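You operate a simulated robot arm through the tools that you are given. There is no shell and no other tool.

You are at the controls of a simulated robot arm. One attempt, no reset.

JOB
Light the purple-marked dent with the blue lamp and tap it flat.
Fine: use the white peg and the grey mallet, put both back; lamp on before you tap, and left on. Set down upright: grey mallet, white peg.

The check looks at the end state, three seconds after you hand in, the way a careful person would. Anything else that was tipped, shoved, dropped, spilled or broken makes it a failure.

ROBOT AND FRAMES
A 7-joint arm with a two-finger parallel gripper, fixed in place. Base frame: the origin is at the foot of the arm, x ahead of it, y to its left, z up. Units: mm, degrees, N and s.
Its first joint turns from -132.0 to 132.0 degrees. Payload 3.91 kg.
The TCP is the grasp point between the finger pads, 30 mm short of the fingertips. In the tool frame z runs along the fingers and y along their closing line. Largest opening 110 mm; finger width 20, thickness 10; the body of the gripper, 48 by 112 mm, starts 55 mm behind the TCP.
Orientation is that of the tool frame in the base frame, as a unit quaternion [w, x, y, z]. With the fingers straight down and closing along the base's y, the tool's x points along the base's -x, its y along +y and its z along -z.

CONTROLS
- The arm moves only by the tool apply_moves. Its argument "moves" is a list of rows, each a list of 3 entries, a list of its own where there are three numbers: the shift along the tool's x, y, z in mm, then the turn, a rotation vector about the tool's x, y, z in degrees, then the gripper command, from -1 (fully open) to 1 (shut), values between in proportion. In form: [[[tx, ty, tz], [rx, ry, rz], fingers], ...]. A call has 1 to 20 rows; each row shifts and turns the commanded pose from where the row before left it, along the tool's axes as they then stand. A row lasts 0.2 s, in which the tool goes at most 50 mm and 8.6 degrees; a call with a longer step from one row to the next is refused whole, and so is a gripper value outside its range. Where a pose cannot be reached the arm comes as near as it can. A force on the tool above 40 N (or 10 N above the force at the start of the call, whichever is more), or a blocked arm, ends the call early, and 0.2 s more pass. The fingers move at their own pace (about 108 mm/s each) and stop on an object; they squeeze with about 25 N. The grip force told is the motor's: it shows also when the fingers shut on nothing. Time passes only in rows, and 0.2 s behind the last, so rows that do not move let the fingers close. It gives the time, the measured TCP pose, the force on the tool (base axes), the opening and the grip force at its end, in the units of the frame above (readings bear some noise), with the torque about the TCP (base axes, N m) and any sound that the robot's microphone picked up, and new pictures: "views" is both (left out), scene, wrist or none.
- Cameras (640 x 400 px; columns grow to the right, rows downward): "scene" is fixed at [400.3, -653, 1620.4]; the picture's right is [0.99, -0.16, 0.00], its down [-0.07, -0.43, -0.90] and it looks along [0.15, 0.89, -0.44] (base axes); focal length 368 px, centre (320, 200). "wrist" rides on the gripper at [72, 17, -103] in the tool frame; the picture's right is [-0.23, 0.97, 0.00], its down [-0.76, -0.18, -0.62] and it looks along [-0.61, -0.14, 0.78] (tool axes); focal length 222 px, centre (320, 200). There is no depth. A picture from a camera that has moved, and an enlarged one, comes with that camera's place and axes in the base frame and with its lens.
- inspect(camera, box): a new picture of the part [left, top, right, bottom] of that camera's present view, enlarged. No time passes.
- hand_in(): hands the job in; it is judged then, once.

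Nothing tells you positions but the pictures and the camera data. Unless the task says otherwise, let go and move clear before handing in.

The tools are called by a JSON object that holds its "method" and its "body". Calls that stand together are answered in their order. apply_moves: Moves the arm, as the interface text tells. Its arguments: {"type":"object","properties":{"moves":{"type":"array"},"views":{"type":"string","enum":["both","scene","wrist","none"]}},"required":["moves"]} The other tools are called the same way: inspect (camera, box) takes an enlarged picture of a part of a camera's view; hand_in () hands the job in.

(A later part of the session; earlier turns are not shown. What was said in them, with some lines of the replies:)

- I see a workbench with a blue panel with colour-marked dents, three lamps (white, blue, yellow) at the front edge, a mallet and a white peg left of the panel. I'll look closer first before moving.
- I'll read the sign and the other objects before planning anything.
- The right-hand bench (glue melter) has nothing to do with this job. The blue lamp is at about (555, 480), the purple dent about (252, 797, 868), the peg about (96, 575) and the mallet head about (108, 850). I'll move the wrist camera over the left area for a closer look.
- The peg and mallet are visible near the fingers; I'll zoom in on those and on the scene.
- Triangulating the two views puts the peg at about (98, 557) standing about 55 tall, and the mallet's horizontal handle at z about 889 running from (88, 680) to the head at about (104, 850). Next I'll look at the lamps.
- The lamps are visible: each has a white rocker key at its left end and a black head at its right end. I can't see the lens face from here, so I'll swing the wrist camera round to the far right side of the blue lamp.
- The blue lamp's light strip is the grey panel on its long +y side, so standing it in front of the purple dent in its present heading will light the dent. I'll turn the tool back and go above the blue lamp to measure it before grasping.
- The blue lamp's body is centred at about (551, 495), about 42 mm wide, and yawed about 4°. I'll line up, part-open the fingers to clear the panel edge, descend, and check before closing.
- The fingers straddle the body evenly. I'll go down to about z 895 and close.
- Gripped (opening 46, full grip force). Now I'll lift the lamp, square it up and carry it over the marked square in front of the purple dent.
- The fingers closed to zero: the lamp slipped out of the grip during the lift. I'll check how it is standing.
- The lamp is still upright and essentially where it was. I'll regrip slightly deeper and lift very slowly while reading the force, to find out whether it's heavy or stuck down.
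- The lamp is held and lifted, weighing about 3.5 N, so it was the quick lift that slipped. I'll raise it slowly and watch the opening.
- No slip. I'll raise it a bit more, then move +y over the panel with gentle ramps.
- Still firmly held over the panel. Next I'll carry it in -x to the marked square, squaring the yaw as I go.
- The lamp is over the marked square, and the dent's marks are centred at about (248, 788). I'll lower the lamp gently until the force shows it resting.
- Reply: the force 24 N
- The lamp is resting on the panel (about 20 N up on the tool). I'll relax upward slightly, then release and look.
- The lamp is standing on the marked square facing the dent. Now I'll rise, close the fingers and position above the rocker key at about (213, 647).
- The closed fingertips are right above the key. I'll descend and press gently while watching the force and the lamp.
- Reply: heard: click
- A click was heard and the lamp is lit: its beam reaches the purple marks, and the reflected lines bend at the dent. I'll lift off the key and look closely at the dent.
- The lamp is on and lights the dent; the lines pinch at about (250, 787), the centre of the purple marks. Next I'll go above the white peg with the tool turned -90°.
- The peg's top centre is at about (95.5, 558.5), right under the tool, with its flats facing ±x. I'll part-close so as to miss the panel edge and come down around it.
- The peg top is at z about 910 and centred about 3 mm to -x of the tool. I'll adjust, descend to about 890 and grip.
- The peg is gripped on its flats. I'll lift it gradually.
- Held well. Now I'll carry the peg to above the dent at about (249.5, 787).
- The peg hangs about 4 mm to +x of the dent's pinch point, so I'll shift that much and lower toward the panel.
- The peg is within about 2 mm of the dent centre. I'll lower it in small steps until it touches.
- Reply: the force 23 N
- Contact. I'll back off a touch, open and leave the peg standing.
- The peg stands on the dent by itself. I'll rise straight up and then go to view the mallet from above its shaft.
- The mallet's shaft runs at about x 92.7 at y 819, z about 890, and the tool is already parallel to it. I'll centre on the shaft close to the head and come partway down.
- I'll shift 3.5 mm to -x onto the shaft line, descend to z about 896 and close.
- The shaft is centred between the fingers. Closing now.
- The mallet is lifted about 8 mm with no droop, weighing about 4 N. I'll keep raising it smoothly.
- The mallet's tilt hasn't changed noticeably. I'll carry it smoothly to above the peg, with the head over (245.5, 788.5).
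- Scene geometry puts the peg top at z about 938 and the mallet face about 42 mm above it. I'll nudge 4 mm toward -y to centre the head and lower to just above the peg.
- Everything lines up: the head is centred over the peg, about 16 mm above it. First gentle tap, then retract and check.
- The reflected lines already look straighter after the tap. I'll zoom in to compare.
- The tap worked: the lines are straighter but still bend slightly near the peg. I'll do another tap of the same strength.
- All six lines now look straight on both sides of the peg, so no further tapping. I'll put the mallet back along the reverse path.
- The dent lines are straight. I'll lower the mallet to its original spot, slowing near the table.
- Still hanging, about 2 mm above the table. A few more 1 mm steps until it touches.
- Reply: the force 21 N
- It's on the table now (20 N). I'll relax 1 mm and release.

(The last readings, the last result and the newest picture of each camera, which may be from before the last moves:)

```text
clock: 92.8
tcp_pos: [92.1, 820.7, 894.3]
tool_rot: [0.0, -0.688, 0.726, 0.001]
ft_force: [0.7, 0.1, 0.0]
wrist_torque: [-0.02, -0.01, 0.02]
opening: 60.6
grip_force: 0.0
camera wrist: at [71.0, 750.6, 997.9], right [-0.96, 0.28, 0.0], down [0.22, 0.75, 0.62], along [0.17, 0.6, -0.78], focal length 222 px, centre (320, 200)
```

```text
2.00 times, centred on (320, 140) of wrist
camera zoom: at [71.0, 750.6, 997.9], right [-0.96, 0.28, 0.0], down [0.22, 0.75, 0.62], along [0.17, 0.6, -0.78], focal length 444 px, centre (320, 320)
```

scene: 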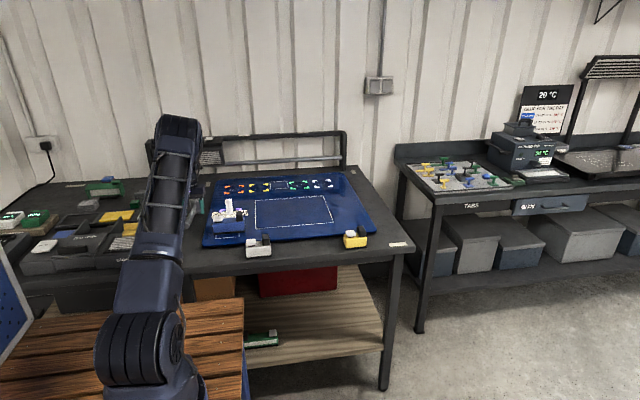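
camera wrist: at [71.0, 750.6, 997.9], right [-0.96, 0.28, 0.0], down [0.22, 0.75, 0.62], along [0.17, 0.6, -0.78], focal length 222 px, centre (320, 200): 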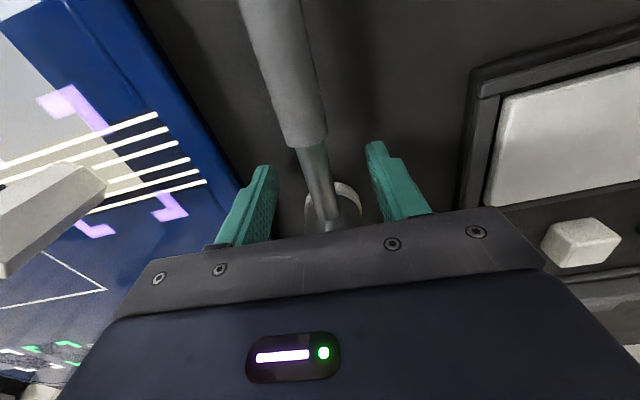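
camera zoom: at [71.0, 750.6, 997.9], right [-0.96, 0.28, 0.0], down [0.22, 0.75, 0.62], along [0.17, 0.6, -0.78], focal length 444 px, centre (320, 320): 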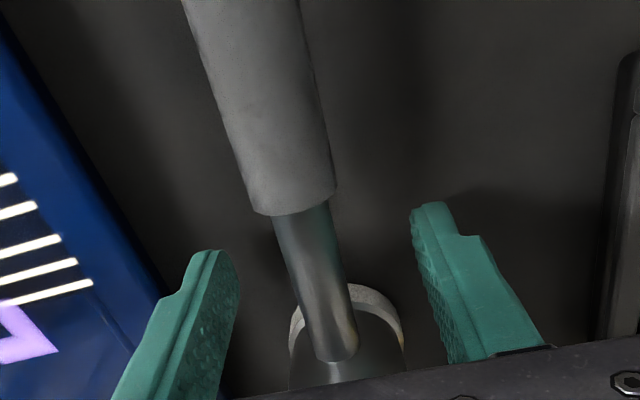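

The mallet stands upright in its original place. Now I'll go up and over to the peg.

{"method": "apply_moves", "body": {"moves": [[[0, 0, -10], [0, 0, 0], -0.1], [[0, 0, -20], [0, 0, 0], -0.1], [[0, 0, -35], [0, 0, 0], -0.1], [[0, 0, -35], [0, 0, 0], -0.1], [[0, 0, -35], [0, 0, 0], -0.1], [[6, -38.7, 0], [0, 0, 0], -0.1], [[6, -38.7, 0], [0, 0, 0], -0.1], [[6, -38.7, 0], [0, 0, 0], -0.1], [[6, -38.7, 0], [0, 0, 0], -0.1], [[0, 0, 0], [0, 0, 0], -0.1]]}}

{"method": "inspect", "body": {"camera": "wrist", "box": [220, 40, 420, 240]}}

{"method": "inspect", "body": {"camera": "scene", "box": [160, 165, 280, 255]}}

```text
clock: 95.0
tcp_pos: [246.0, 786.7, 1032.2]
tool_rot: [0.0, -0.688, 0.725, 0.0]
ft_force: [-0.1, 0.2, 0.1]
wrist_torque: [0.01, -0.01, 0.02]
opening: 60.4
grip_force: 0.0
camera wrist: at [224.4, 716.6, 1134.8], right [-0.96, 0.28, 0.0], down [0.22, 0.75, 0.62], along [0.17, 0.6, -0.78], focal length 222 px, centre (320, 200)
```

scene: 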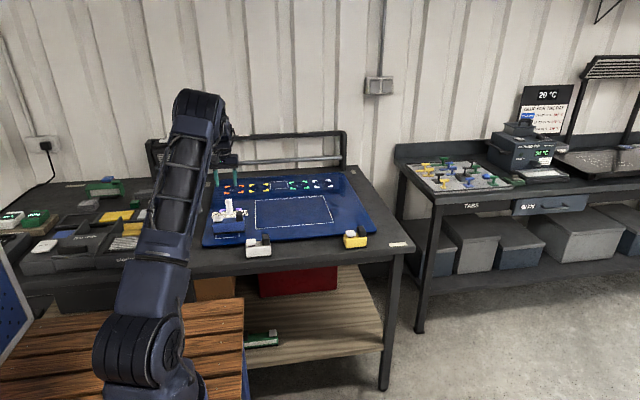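
wrist: 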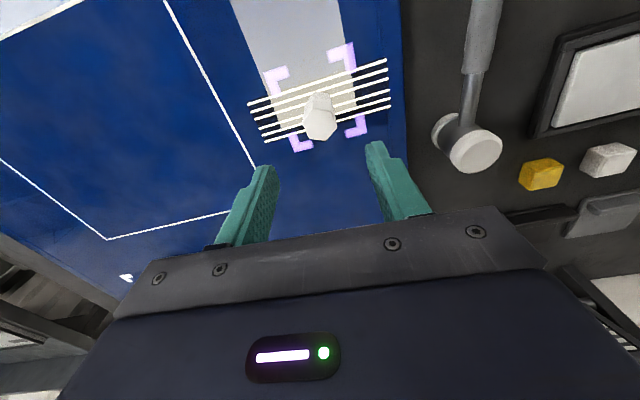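

```text
2.00 times, centred on (320, 140) of wrist
camera zoom: at [224.4, 716.6, 1134.8], right [-0.96, 0.28, 0.0], down [0.22, 0.75, 0.62], along [0.17, 0.6, -0.78], focal length 444 px, centre (320, 320)
```

zoom: 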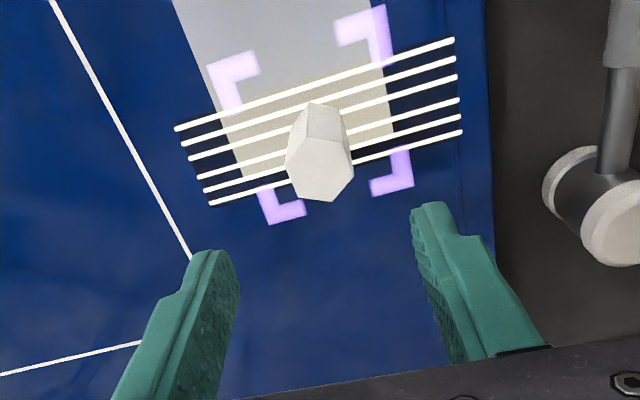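

```text
4.44 times, centred on (220, 210) of scene
camera zoom: at [400.3, -653.0, 1620.4], right [0.99, -0.16, 0.0], down [-0.07, -0.43, -0.9], along [0.15, 0.89, -0.44], focal length 1636 px, centre (764, 156)
```

zoom: 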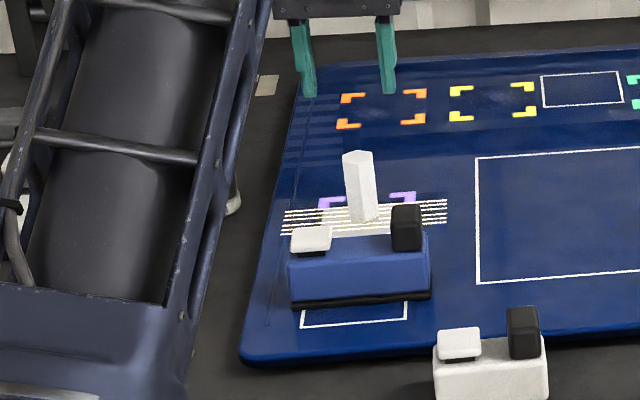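

The peg is right under the tool. I'll descend around it, grip, and lift slowly.

{"method": "apply_moves", "body": {"moves": [[[0, 0, 30], [0, 0, 0], -0.1], [[0, 0, 35], [0, 0, 0], -0.1], [[0, 0, 28], [0, 0, 0], -0.1], [[0, 0, 15], [0, 0, 0], -0.1], [[0, 0, 9], [0, 0, 0], -0.1], [[0, 0, 0], [0, 0, 0], -0.1], [[0, 0, 0], [0, 0, 0], 0.3], [[0, 0, 0], [0, 0, 0], 1], [[0, 0, 0], [0, 0, 0], 1]], "views": "wrist"}}

{"method": "apply_moves", "body": {"moves": [[[0, 0, -2], [0, 0, 0], 1], [[0, 0, -3], [0, 0, 0], 1], [[0, 0, -4], [0, 0, 0], 1], [[0, 0, -6], [0, 0, 0], 1], [[0, 0, -8], [0, 0, 0], 1], [[0, 0, -10], [0, 0, 0], 1], [[0, 0, -12], [0, 0, 0], 1], [[0, 0, -12], [0, 0, 0], 1], [[0, 0, -12], [0, 0, 0], 1], [[0, 0, -9], [0, 0, 0], 1], [[0, 0, -6], [0, 0, 0], 1], [[0, 0, -4], [0, 0, 0], 1], [[0, 0, -2], [0, 0, 0], 1], [[0, 0, 0], [0, 0, 0], 1]], "views": "both"}}

{"method": "inspect", "body": {"camera": "wrist", "box": [220, 40, 420, 240]}}

{"method": "inspect", "body": {"camera": "scene", "box": [190, 180, 270, 250]}}

```text
clock: 97.0
tcp_pos: [244.8, 787.7, 914.5]
tool_rot: [0.0, -0.688, 0.725, 0.0]
ft_force: [-0.1, 1.1, 0.3]
wrist_torque: [0.0, 0.03, -0.01]
opening: 28.7
grip_force: 24.5
camera wrist: at [224.5, 718.2, 1017.5], right [-0.96, 0.28, 0.0], down [0.22, 0.75, 0.62], along [0.17, 0.6, -0.78], focal length 222 px, centre (320, 200)
```

wrist: 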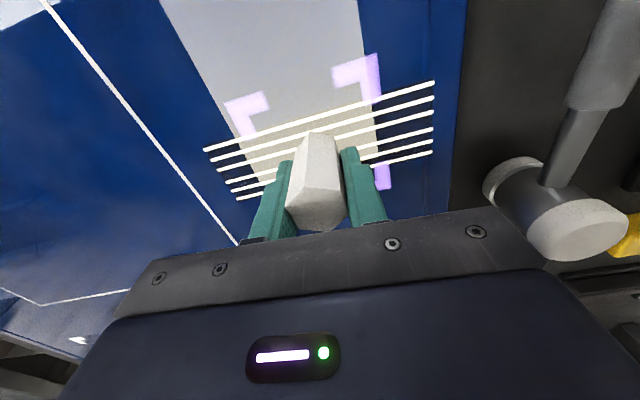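

```text
clock: 100.0
tcp_pos: [245.4, 787.8, 1002.7]
tool_rot: [0.0, -0.688, 0.725, 0.0]
ft_force: [0.3, 1.7, -0.5]
wrist_torque: [0.01, 0.0, 0.01]
opening: 28.9
grip_force: 24.8
camera wrist: at [224.3, 717.8, 1106.2], right [-0.96, 0.28, 0.0], down [0.22, 0.75, 0.62], along [0.17, 0.6, -0.78], focal length 222 px, centre (320, 200)
```

scene: 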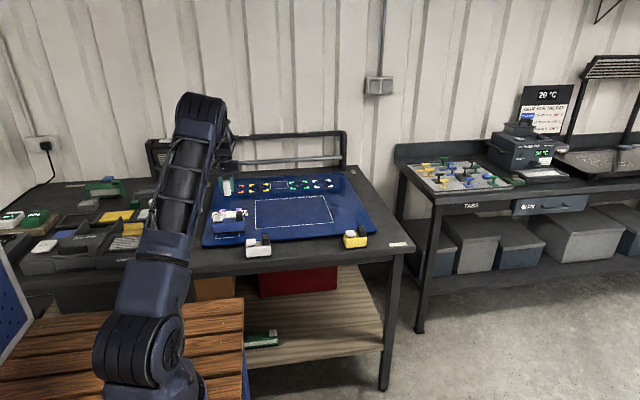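
wrist: 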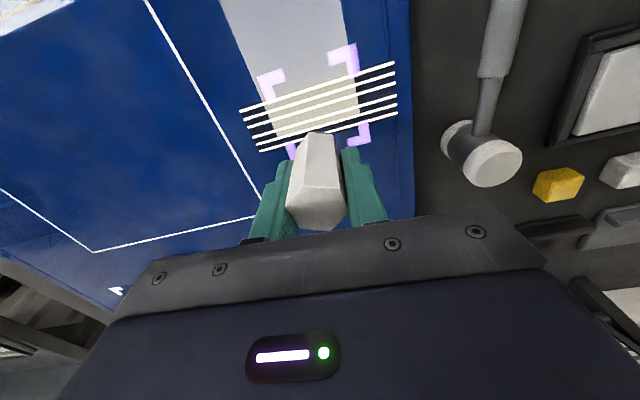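

```text
2.00 times, centred on (320, 140) of wrist
camera zoom: at [224.3, 717.8, 1106.2], right [-0.96, 0.28, 0.0], down [0.22, 0.75, 0.62], along [0.17, 0.6, -0.78], focal length 444 px, centre (320, 320)
```

zoom: 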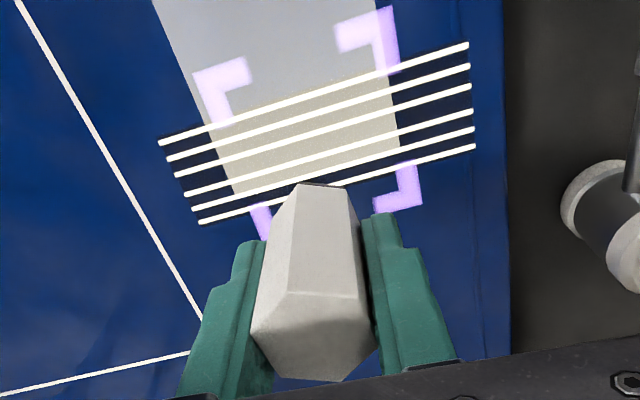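

```text
5.71 times, centred on (230, 215) of scene
camera zoom: at [400.3, -653.0, 1620.4], right [0.99, -0.16, 0.0], down [-0.07, -0.43, -0.9], along [0.15, 0.89, -0.44], focal length 2104 px, centre (834, 114)
```

zoom: 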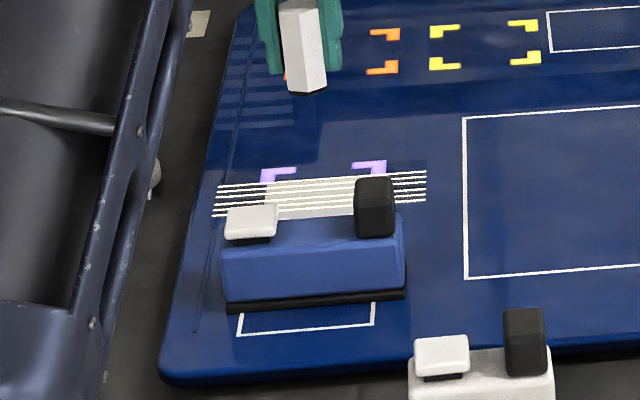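

With the peg lifted, all six lines are straight across the whole dent: it is flat. I'll carry the peg back to its original spot.

{"method": "apply_moves", "body": {"moves": [[[4.32, 2.51, 0], [0, 0, 0], 1], [[8.64, 5.03, 0], [0, 0, 0], 1], [[12.96, 7.54, 0], [0, 0, 0], 1], [[16.94, 9.86, 0], [0, 0, 0], 1], [[16.94, 9.86, 0], [0, 0, 0], 1], [[16.94, 9.86, 0], [0, 0, 0], 1], [[16.94, 9.86, 0], [0, 0, 0], 1], [[16.94, 9.86, 0], [0, 0, 0], 1], [[16.94, 9.86, 0], [0, 0, 0], 1], [[16.94, 9.86, 0], [0, 0, 0], 1], [[16.94, 9.86, 0], [0, 0, 0], 1], [[16.94, 9.86, 0], [0, 0, 0], 1], [[16.94, 9.86, 0], [0, 0, 0], 1], [[16.94, 9.86, 0], [0, 0, 0], 1], [[12.96, 7.54, 0], [0, 0, 0], 1], [[8.64, 5.03, 0], [0, 0, 0], 1], [[4.32, 2.51, 0], [0, 0, 0], 1], [[0, 0, 0], [0, 0, 0], 1]]}}

```text
clock: 103.8
tcp_pos: [92.7, 559.9, 1003.1]
tool_rot: [0.0, -0.688, 0.726, 0.0]
ft_force: [0.3, -0.1, -0.8]
wrist_torque: [-0.02, 0.01, 0.0]
opening: 28.2
grip_force: 25.1
camera wrist: at [73.5, 488.8, 1107.0], right [-0.96, 0.28, 0.0], down [0.22, 0.75, 0.62], along [0.17, 0.6, -0.78], focal length 222 px, centre (320, 200)
```

scene: 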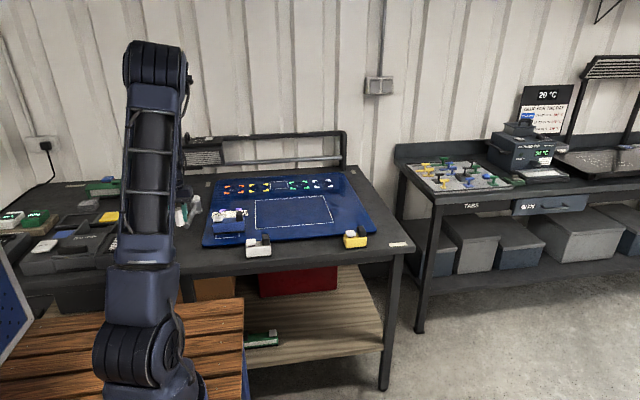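
wrist: 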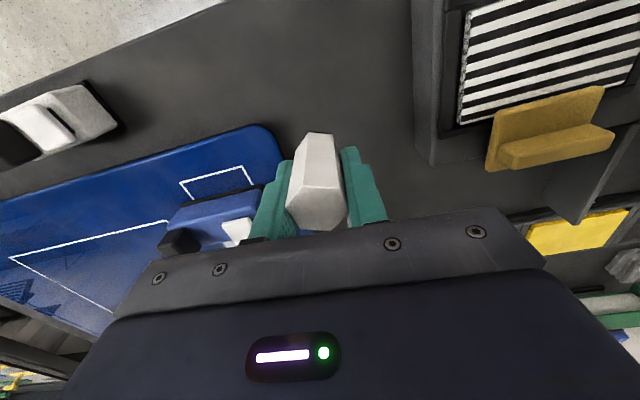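

I'm back over the original spot; the view matches the one from pick-up. Lowering gently.

{"method": "apply_moves", "body": {"moves": [[[0, 0, 3], [0, 0, 0], 1], [[0, 0, 6], [0, 0, 0], 1], [[0, 0, 9], [0, 0, 0], 1], [[0, 0, 12], [0, 0, 0], 1], [[0, 0, 13], [0, 0, 0], 1], [[0, 0, 13], [0, 0, 0], 1], [[0, 0, 13], [0, 0, 0], 1], [[0, 0, 12], [0, 0, 0], 1], [[0, 0, 10], [0, 0, 0], 1], [[0, 0, 8], [0, 0, 0], 1], [[0, 0, 5], [0, 0, 0], 1], [[0, 0, 3], [0, 0, 0], 1], [[0, 0, 1], [0, 0, 0], 1], [[0, 0, 0], [0, 0, 0], 1]], "views": "wrist"}}

{"method": "apply_moves", "body": {"moves": [[[0, 0, 1], [0, 0, 0], 1], [[0, 0, 1], [0, 0, 0], 1], [[0, 0, 0], [0, 0, 0], 1]], "views": "none"}}

{"method": "apply_moves", "body": {"moves": [[[0, 0, 1], [0, 0, 0], 1], [[0, 0, 0], [0, 0, 0], 1]], "views": "none"}}

```text
clock: 106.8
tcp_pos: [93.3, 558.1, 896.3]
tool_rot: [0.0, -0.688, 0.726, 0.0]
ft_force: [-0.1, -0.1, -0.6]
wrist_torque: [-0.01, 0.01, 0.06]
opening: 28.5
grip_force: 25.0
camera wrist: at [72.4, 488.2, 998.9], right [-0.96, 0.28, 0.0], down [0.22, 0.75, 0.62], along [0.17, 0.6, -0.78], focal length 222 px, centre (320, 200)
```

wrist: 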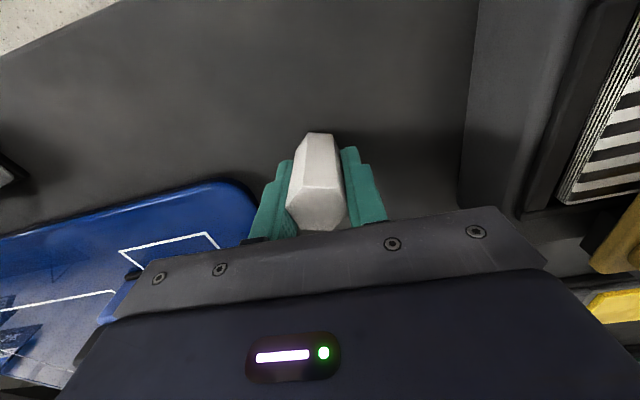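

```text
clock: 107.6
tcp_pos: [93.6, 558.5, 892.8]
tool_rot: [0.0, -0.687, 0.726, 0.0]
ft_force: [0.2, 0.7, 0.5]
wrist_torque: [-0.01, 0.02, -0.04]
opening: 28.8
grip_force: 24.7
```

```text
clock: 108.2
tcp_pos: [93.5, 558.3, 893.0]
tool_rot: [0.0, -0.688, 0.726, 0.001]
ft_force: [-0.7, -1.1, 17.3]
wrist_torque: [-0.12, 0.04, -0.04]
opening: 28.6
grip_force: 24.8
```

Contact with the table. I'll relax slightly and release.

{"method": "apply_moves", "body": {"moves": [[[0, 0, -0.7], [0, 0, 0], 1], [[0, 0, 0], [0, 0, 0], 1]], "views": "none"}}

{"method": "apply_moves", "body": {"moves": [[[0, 0, 0], [0, 0, 0], 0.4], [[0, 0, 0], [0, 0, 0], 0.2], [[0, 0, 0], [0, 0, 0], -0.05], [[0, 0, 0], [0, 0, 0], -0.05]], "views": "wrist"}}

{"method": "apply_moves", "body": {"moves": [[[0, 0, -8], [0, 0, 0], -0.05], [[0, 0, -20], [0, 0, 0], -0.05], [[0, 0, -35], [0, 0, 0], -0.05], [[0, 0, -40], [0, 0, 0], -0.05], [[0, 0, -40], [0, 0, 0], -0.05], [[0, 0, -20], [0, 0, 0], -0.05], [[0, 0, 0], [0, 0, 0], -0.05]]}}

{"method": "inspect", "body": {"camera": "wrist", "box": [220, 20, 420, 220]}}

{"method": "inspect", "body": {"camera": "scene", "box": [160, 175, 260, 265]}}

```text
clock: 108.8
tcp_pos: [94.4, 558.0, 892.6]
tool_rot: [0.0, -0.688, 0.726, 0.0]
ft_force: [-2.6, 3.4, 10.5]
wrist_torque: [0.08, 0.07, -0.02]
opening: 28.4
grip_force: 24.6
```

```text
clock: 109.8
tcp_pos: [94.8, 558.9, 892.8]
tool_rot: [0.0, -0.688, 0.726, 0.0]
ft_force: [-0.3, 0.6, 0.4]
wrist_torque: [0.0, 0.01, 0.04]
opening: 57.7
grip_force: 0.1
camera wrist: at [73.5, 488.2, 995.8], right [-0.96, 0.28, 0.0], down [0.22, 0.75, 0.62], along [0.17, 0.6, -0.78], focal length 222 px, centre (320, 200)
```

wrist: 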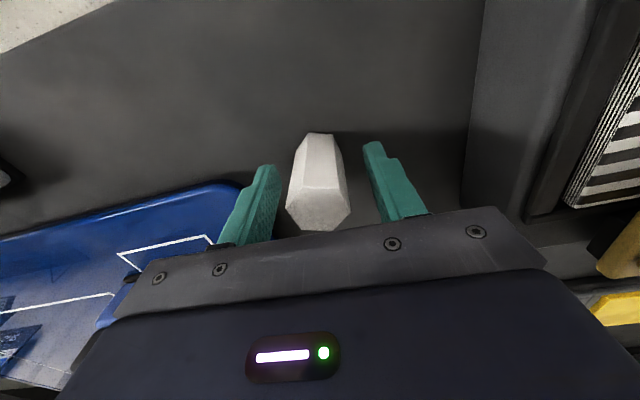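

```text
clock: 111.4
tcp_pos: [92.0, 557.7, 1057.5]
tool_rot: [0.0, -0.688, 0.726, 0.0]
ft_force: [0.1, -1.0, -0.2]
wrist_torque: [0.0, 0.0, -0.02]
opening: 58.0
grip_force: 0.1
camera wrist: at [71.8, 487.3, 1160.4], right [-0.96, 0.28, 0.0], down [0.22, 0.75, 0.62], along [0.17, 0.6, -0.78], focal length 222 px, centre (320, 200)
```

scene: 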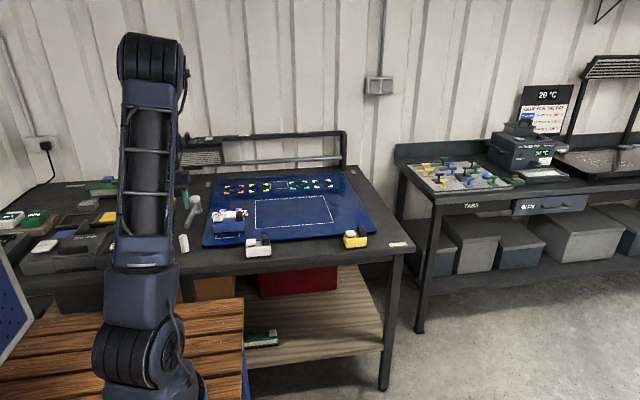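
wrist: 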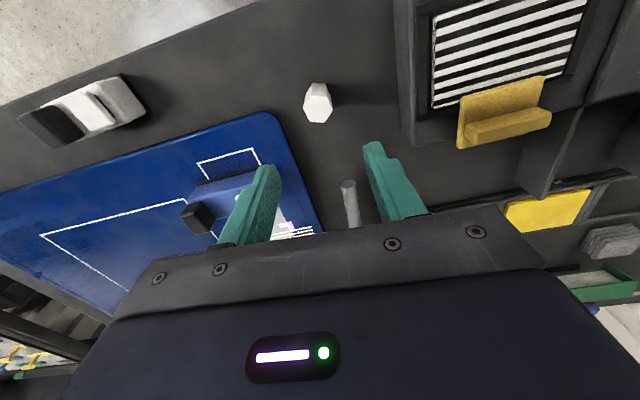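

```text
2.00 times, centred on (320, 120) of wrist
camera zoom: at [71.8, 487.3, 1160.4], right [-0.96, 0.28, 0.0], down [0.22, 0.75, 0.62], along [0.17, 0.6, -0.78], focal length 444 px, centre (320, 360)
```

zoom: 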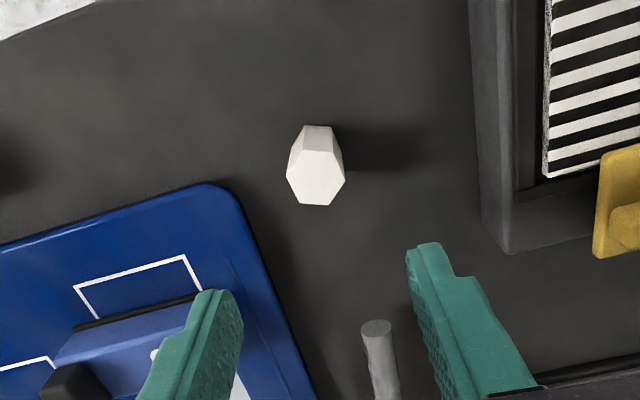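

```text
4.44 times, centred on (210, 220) of scene
camera zoom: at [400.3, -653.0, 1620.4], right [0.99, -0.16, 0.0], down [-0.07, -0.43, -0.9], along [0.15, 0.89, -0.44], focal length 1636 px, centre (809, 111)
```

zoom: 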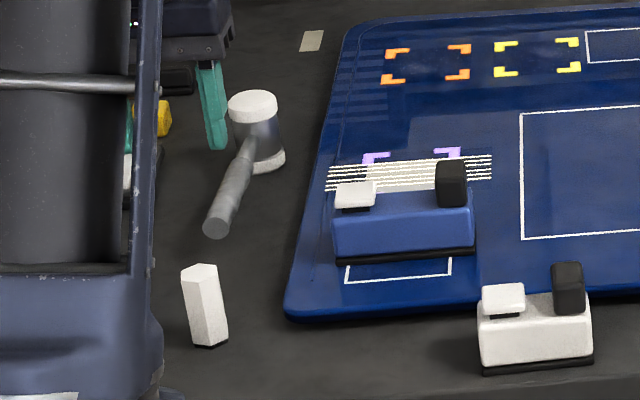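

The peg and mallet are both upright in their places and the lamp is lit. I'll move the arm well clear and do a last check.

{"method": "apply_moves", "body": {"moves": [[[0, 0, -40], [0, 0, 0], -0.05], [[13.1, -22, -26], [0, 0, 0], -0.05], [[13.1, -22, -26], [0, 0, 0], -0.05], [[13.1, -22, -26], [0, 0, 0], -0.05], [[13.1, -22, -26], [0, 0, 0], -0.05], [[0, 0, 0], [0, 0, 0], -0.05]]}}

{"method": "inspect", "body": {"camera": "scene", "box": [160, 165, 280, 265]}}

{"method": "inspect", "body": {"camera": "scene", "box": [205, 195, 265, 245]}}

{"method": "inspect", "body": {"camera": "scene", "box": [230, 160, 420, 280]}}

{"method": "inspect", "body": {"camera": "scene", "box": [0, 170, 170, 280]}}

```text
clock: 112.8
tcp_pos: [178.5, 500.4, 1200.2]
tool_rot: [0.0, -0.688, 0.726, 0.0]
ft_force: [-0.7, -0.2, 1.1]
wrist_torque: [-0.01, 0.01, -0.03]
opening: 58.1
grip_force: 0.0
camera wrist: at [157.3, 430.0, 1303.8], right [-0.96, 0.28, 0.0], down [0.22, 0.75, 0.62], along [0.17, 0.6, -0.78], focal length 222 px, centre (320, 200)
```

scene: 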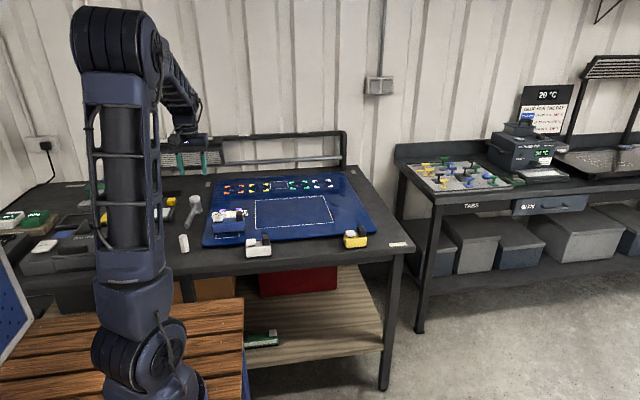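
wrist: 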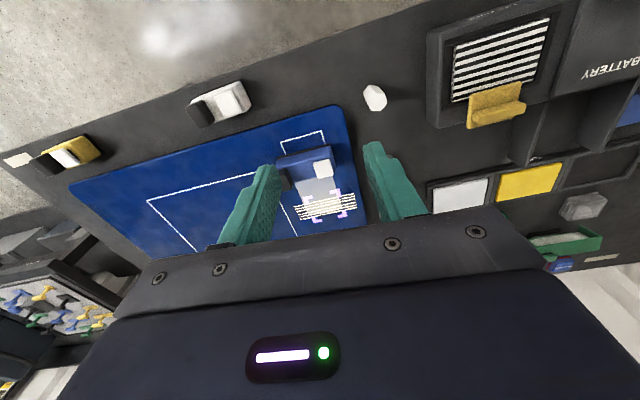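

```text
4.00 times, centred on (220, 215) of scene
camera zoom: at [400.3, -653.0, 1620.4], right [0.99, -0.16, 0.0], down [-0.07, -0.43, -0.9], along [0.15, 0.89, -0.44], focal length 1473 px, centre (720, 140)
```

zoom: 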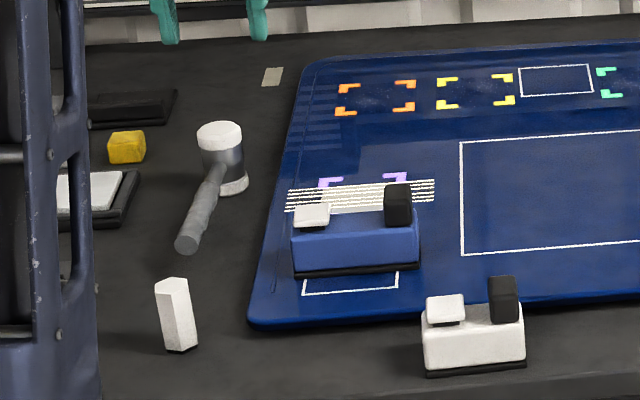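

```text
8.00 times, centred on (235, 220) of scene
camera zoom: at [400.3, -653.0, 1620.4], right [0.99, -0.16, 0.0], down [-0.07, -0.43, -0.9], along [0.15, 0.89, -0.44], focal length 2946 px, centre (1000, 40)
```

zoom: 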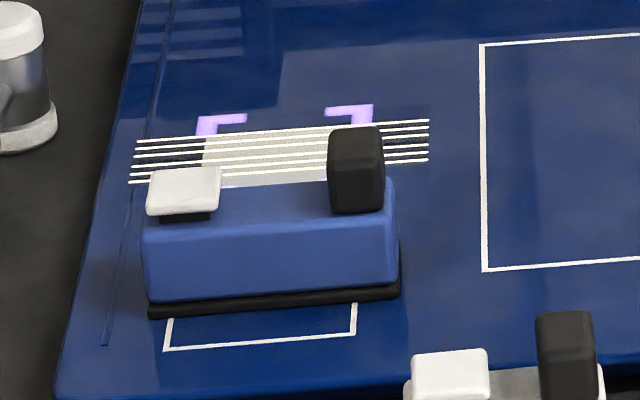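

```text
3.33 times, centred on (325, 220) of scene
camera zoom: at [400.3, -653.0, 1620.4], right [0.99, -0.16, 0.0], down [-0.07, -0.43, -0.9], along [0.15, 0.89, -0.44], focal length 1227 px, centre (303, 133)
```

zoom: 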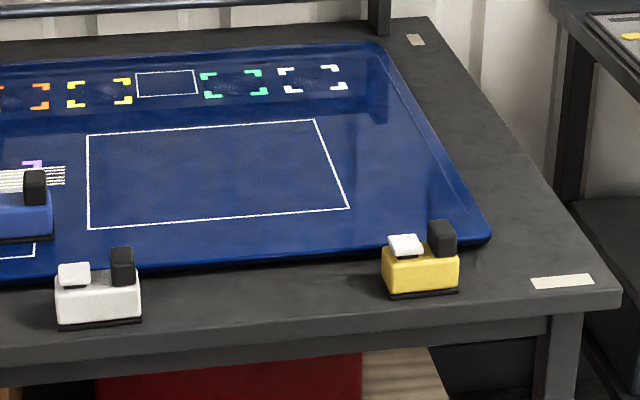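

```text
3.64 times, centred on (85, 225) of scene
camera zoom: at [400.3, -653.0, 1620.4], right [0.99, -0.16, 0.0], down [-0.07, -0.43, -0.9], along [0.15, 0.89, -0.44], focal length 1339 px, centre (1174, 109)
```

zoom: 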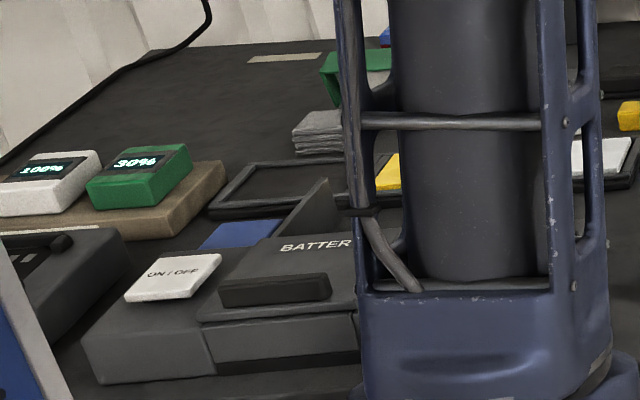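

The lamp is on beside the purple dent and its lines are straight. The mallet and peg stand upright within a couple of millimetres of where they were, nothing else has moved, and the arm is clear, so I'm handing in.

{"method": "hand_in", "body": {}}

```text
The job is handed in.
```

The purple-marked dent is tapped flat, lit by the blue lamp, and the job is handed in. I don't know the verdict, because the hand-in only confirmed receipt.

- **Lamp:** the blue lamp stands in the white-outlined square just in front of the dent, facing it. It was switched on before the first tap and left on. On my first attempt to lift it the grip slipped; it stayed upright where it was, and I then lifted it slowly without trouble.
- **Dent:** two gentle mallet taps on the white peg flattened it. With the peg removed, all six reflected lines ran straight across it.
- **Mallet and peg:** both are upright and within a few millimetres of where they started. The peg is turned a few degrees from its original angle.
- **Everything else:** in the last pictures nothing else looked tipped or moved. The arm is clear with the gripper empty.
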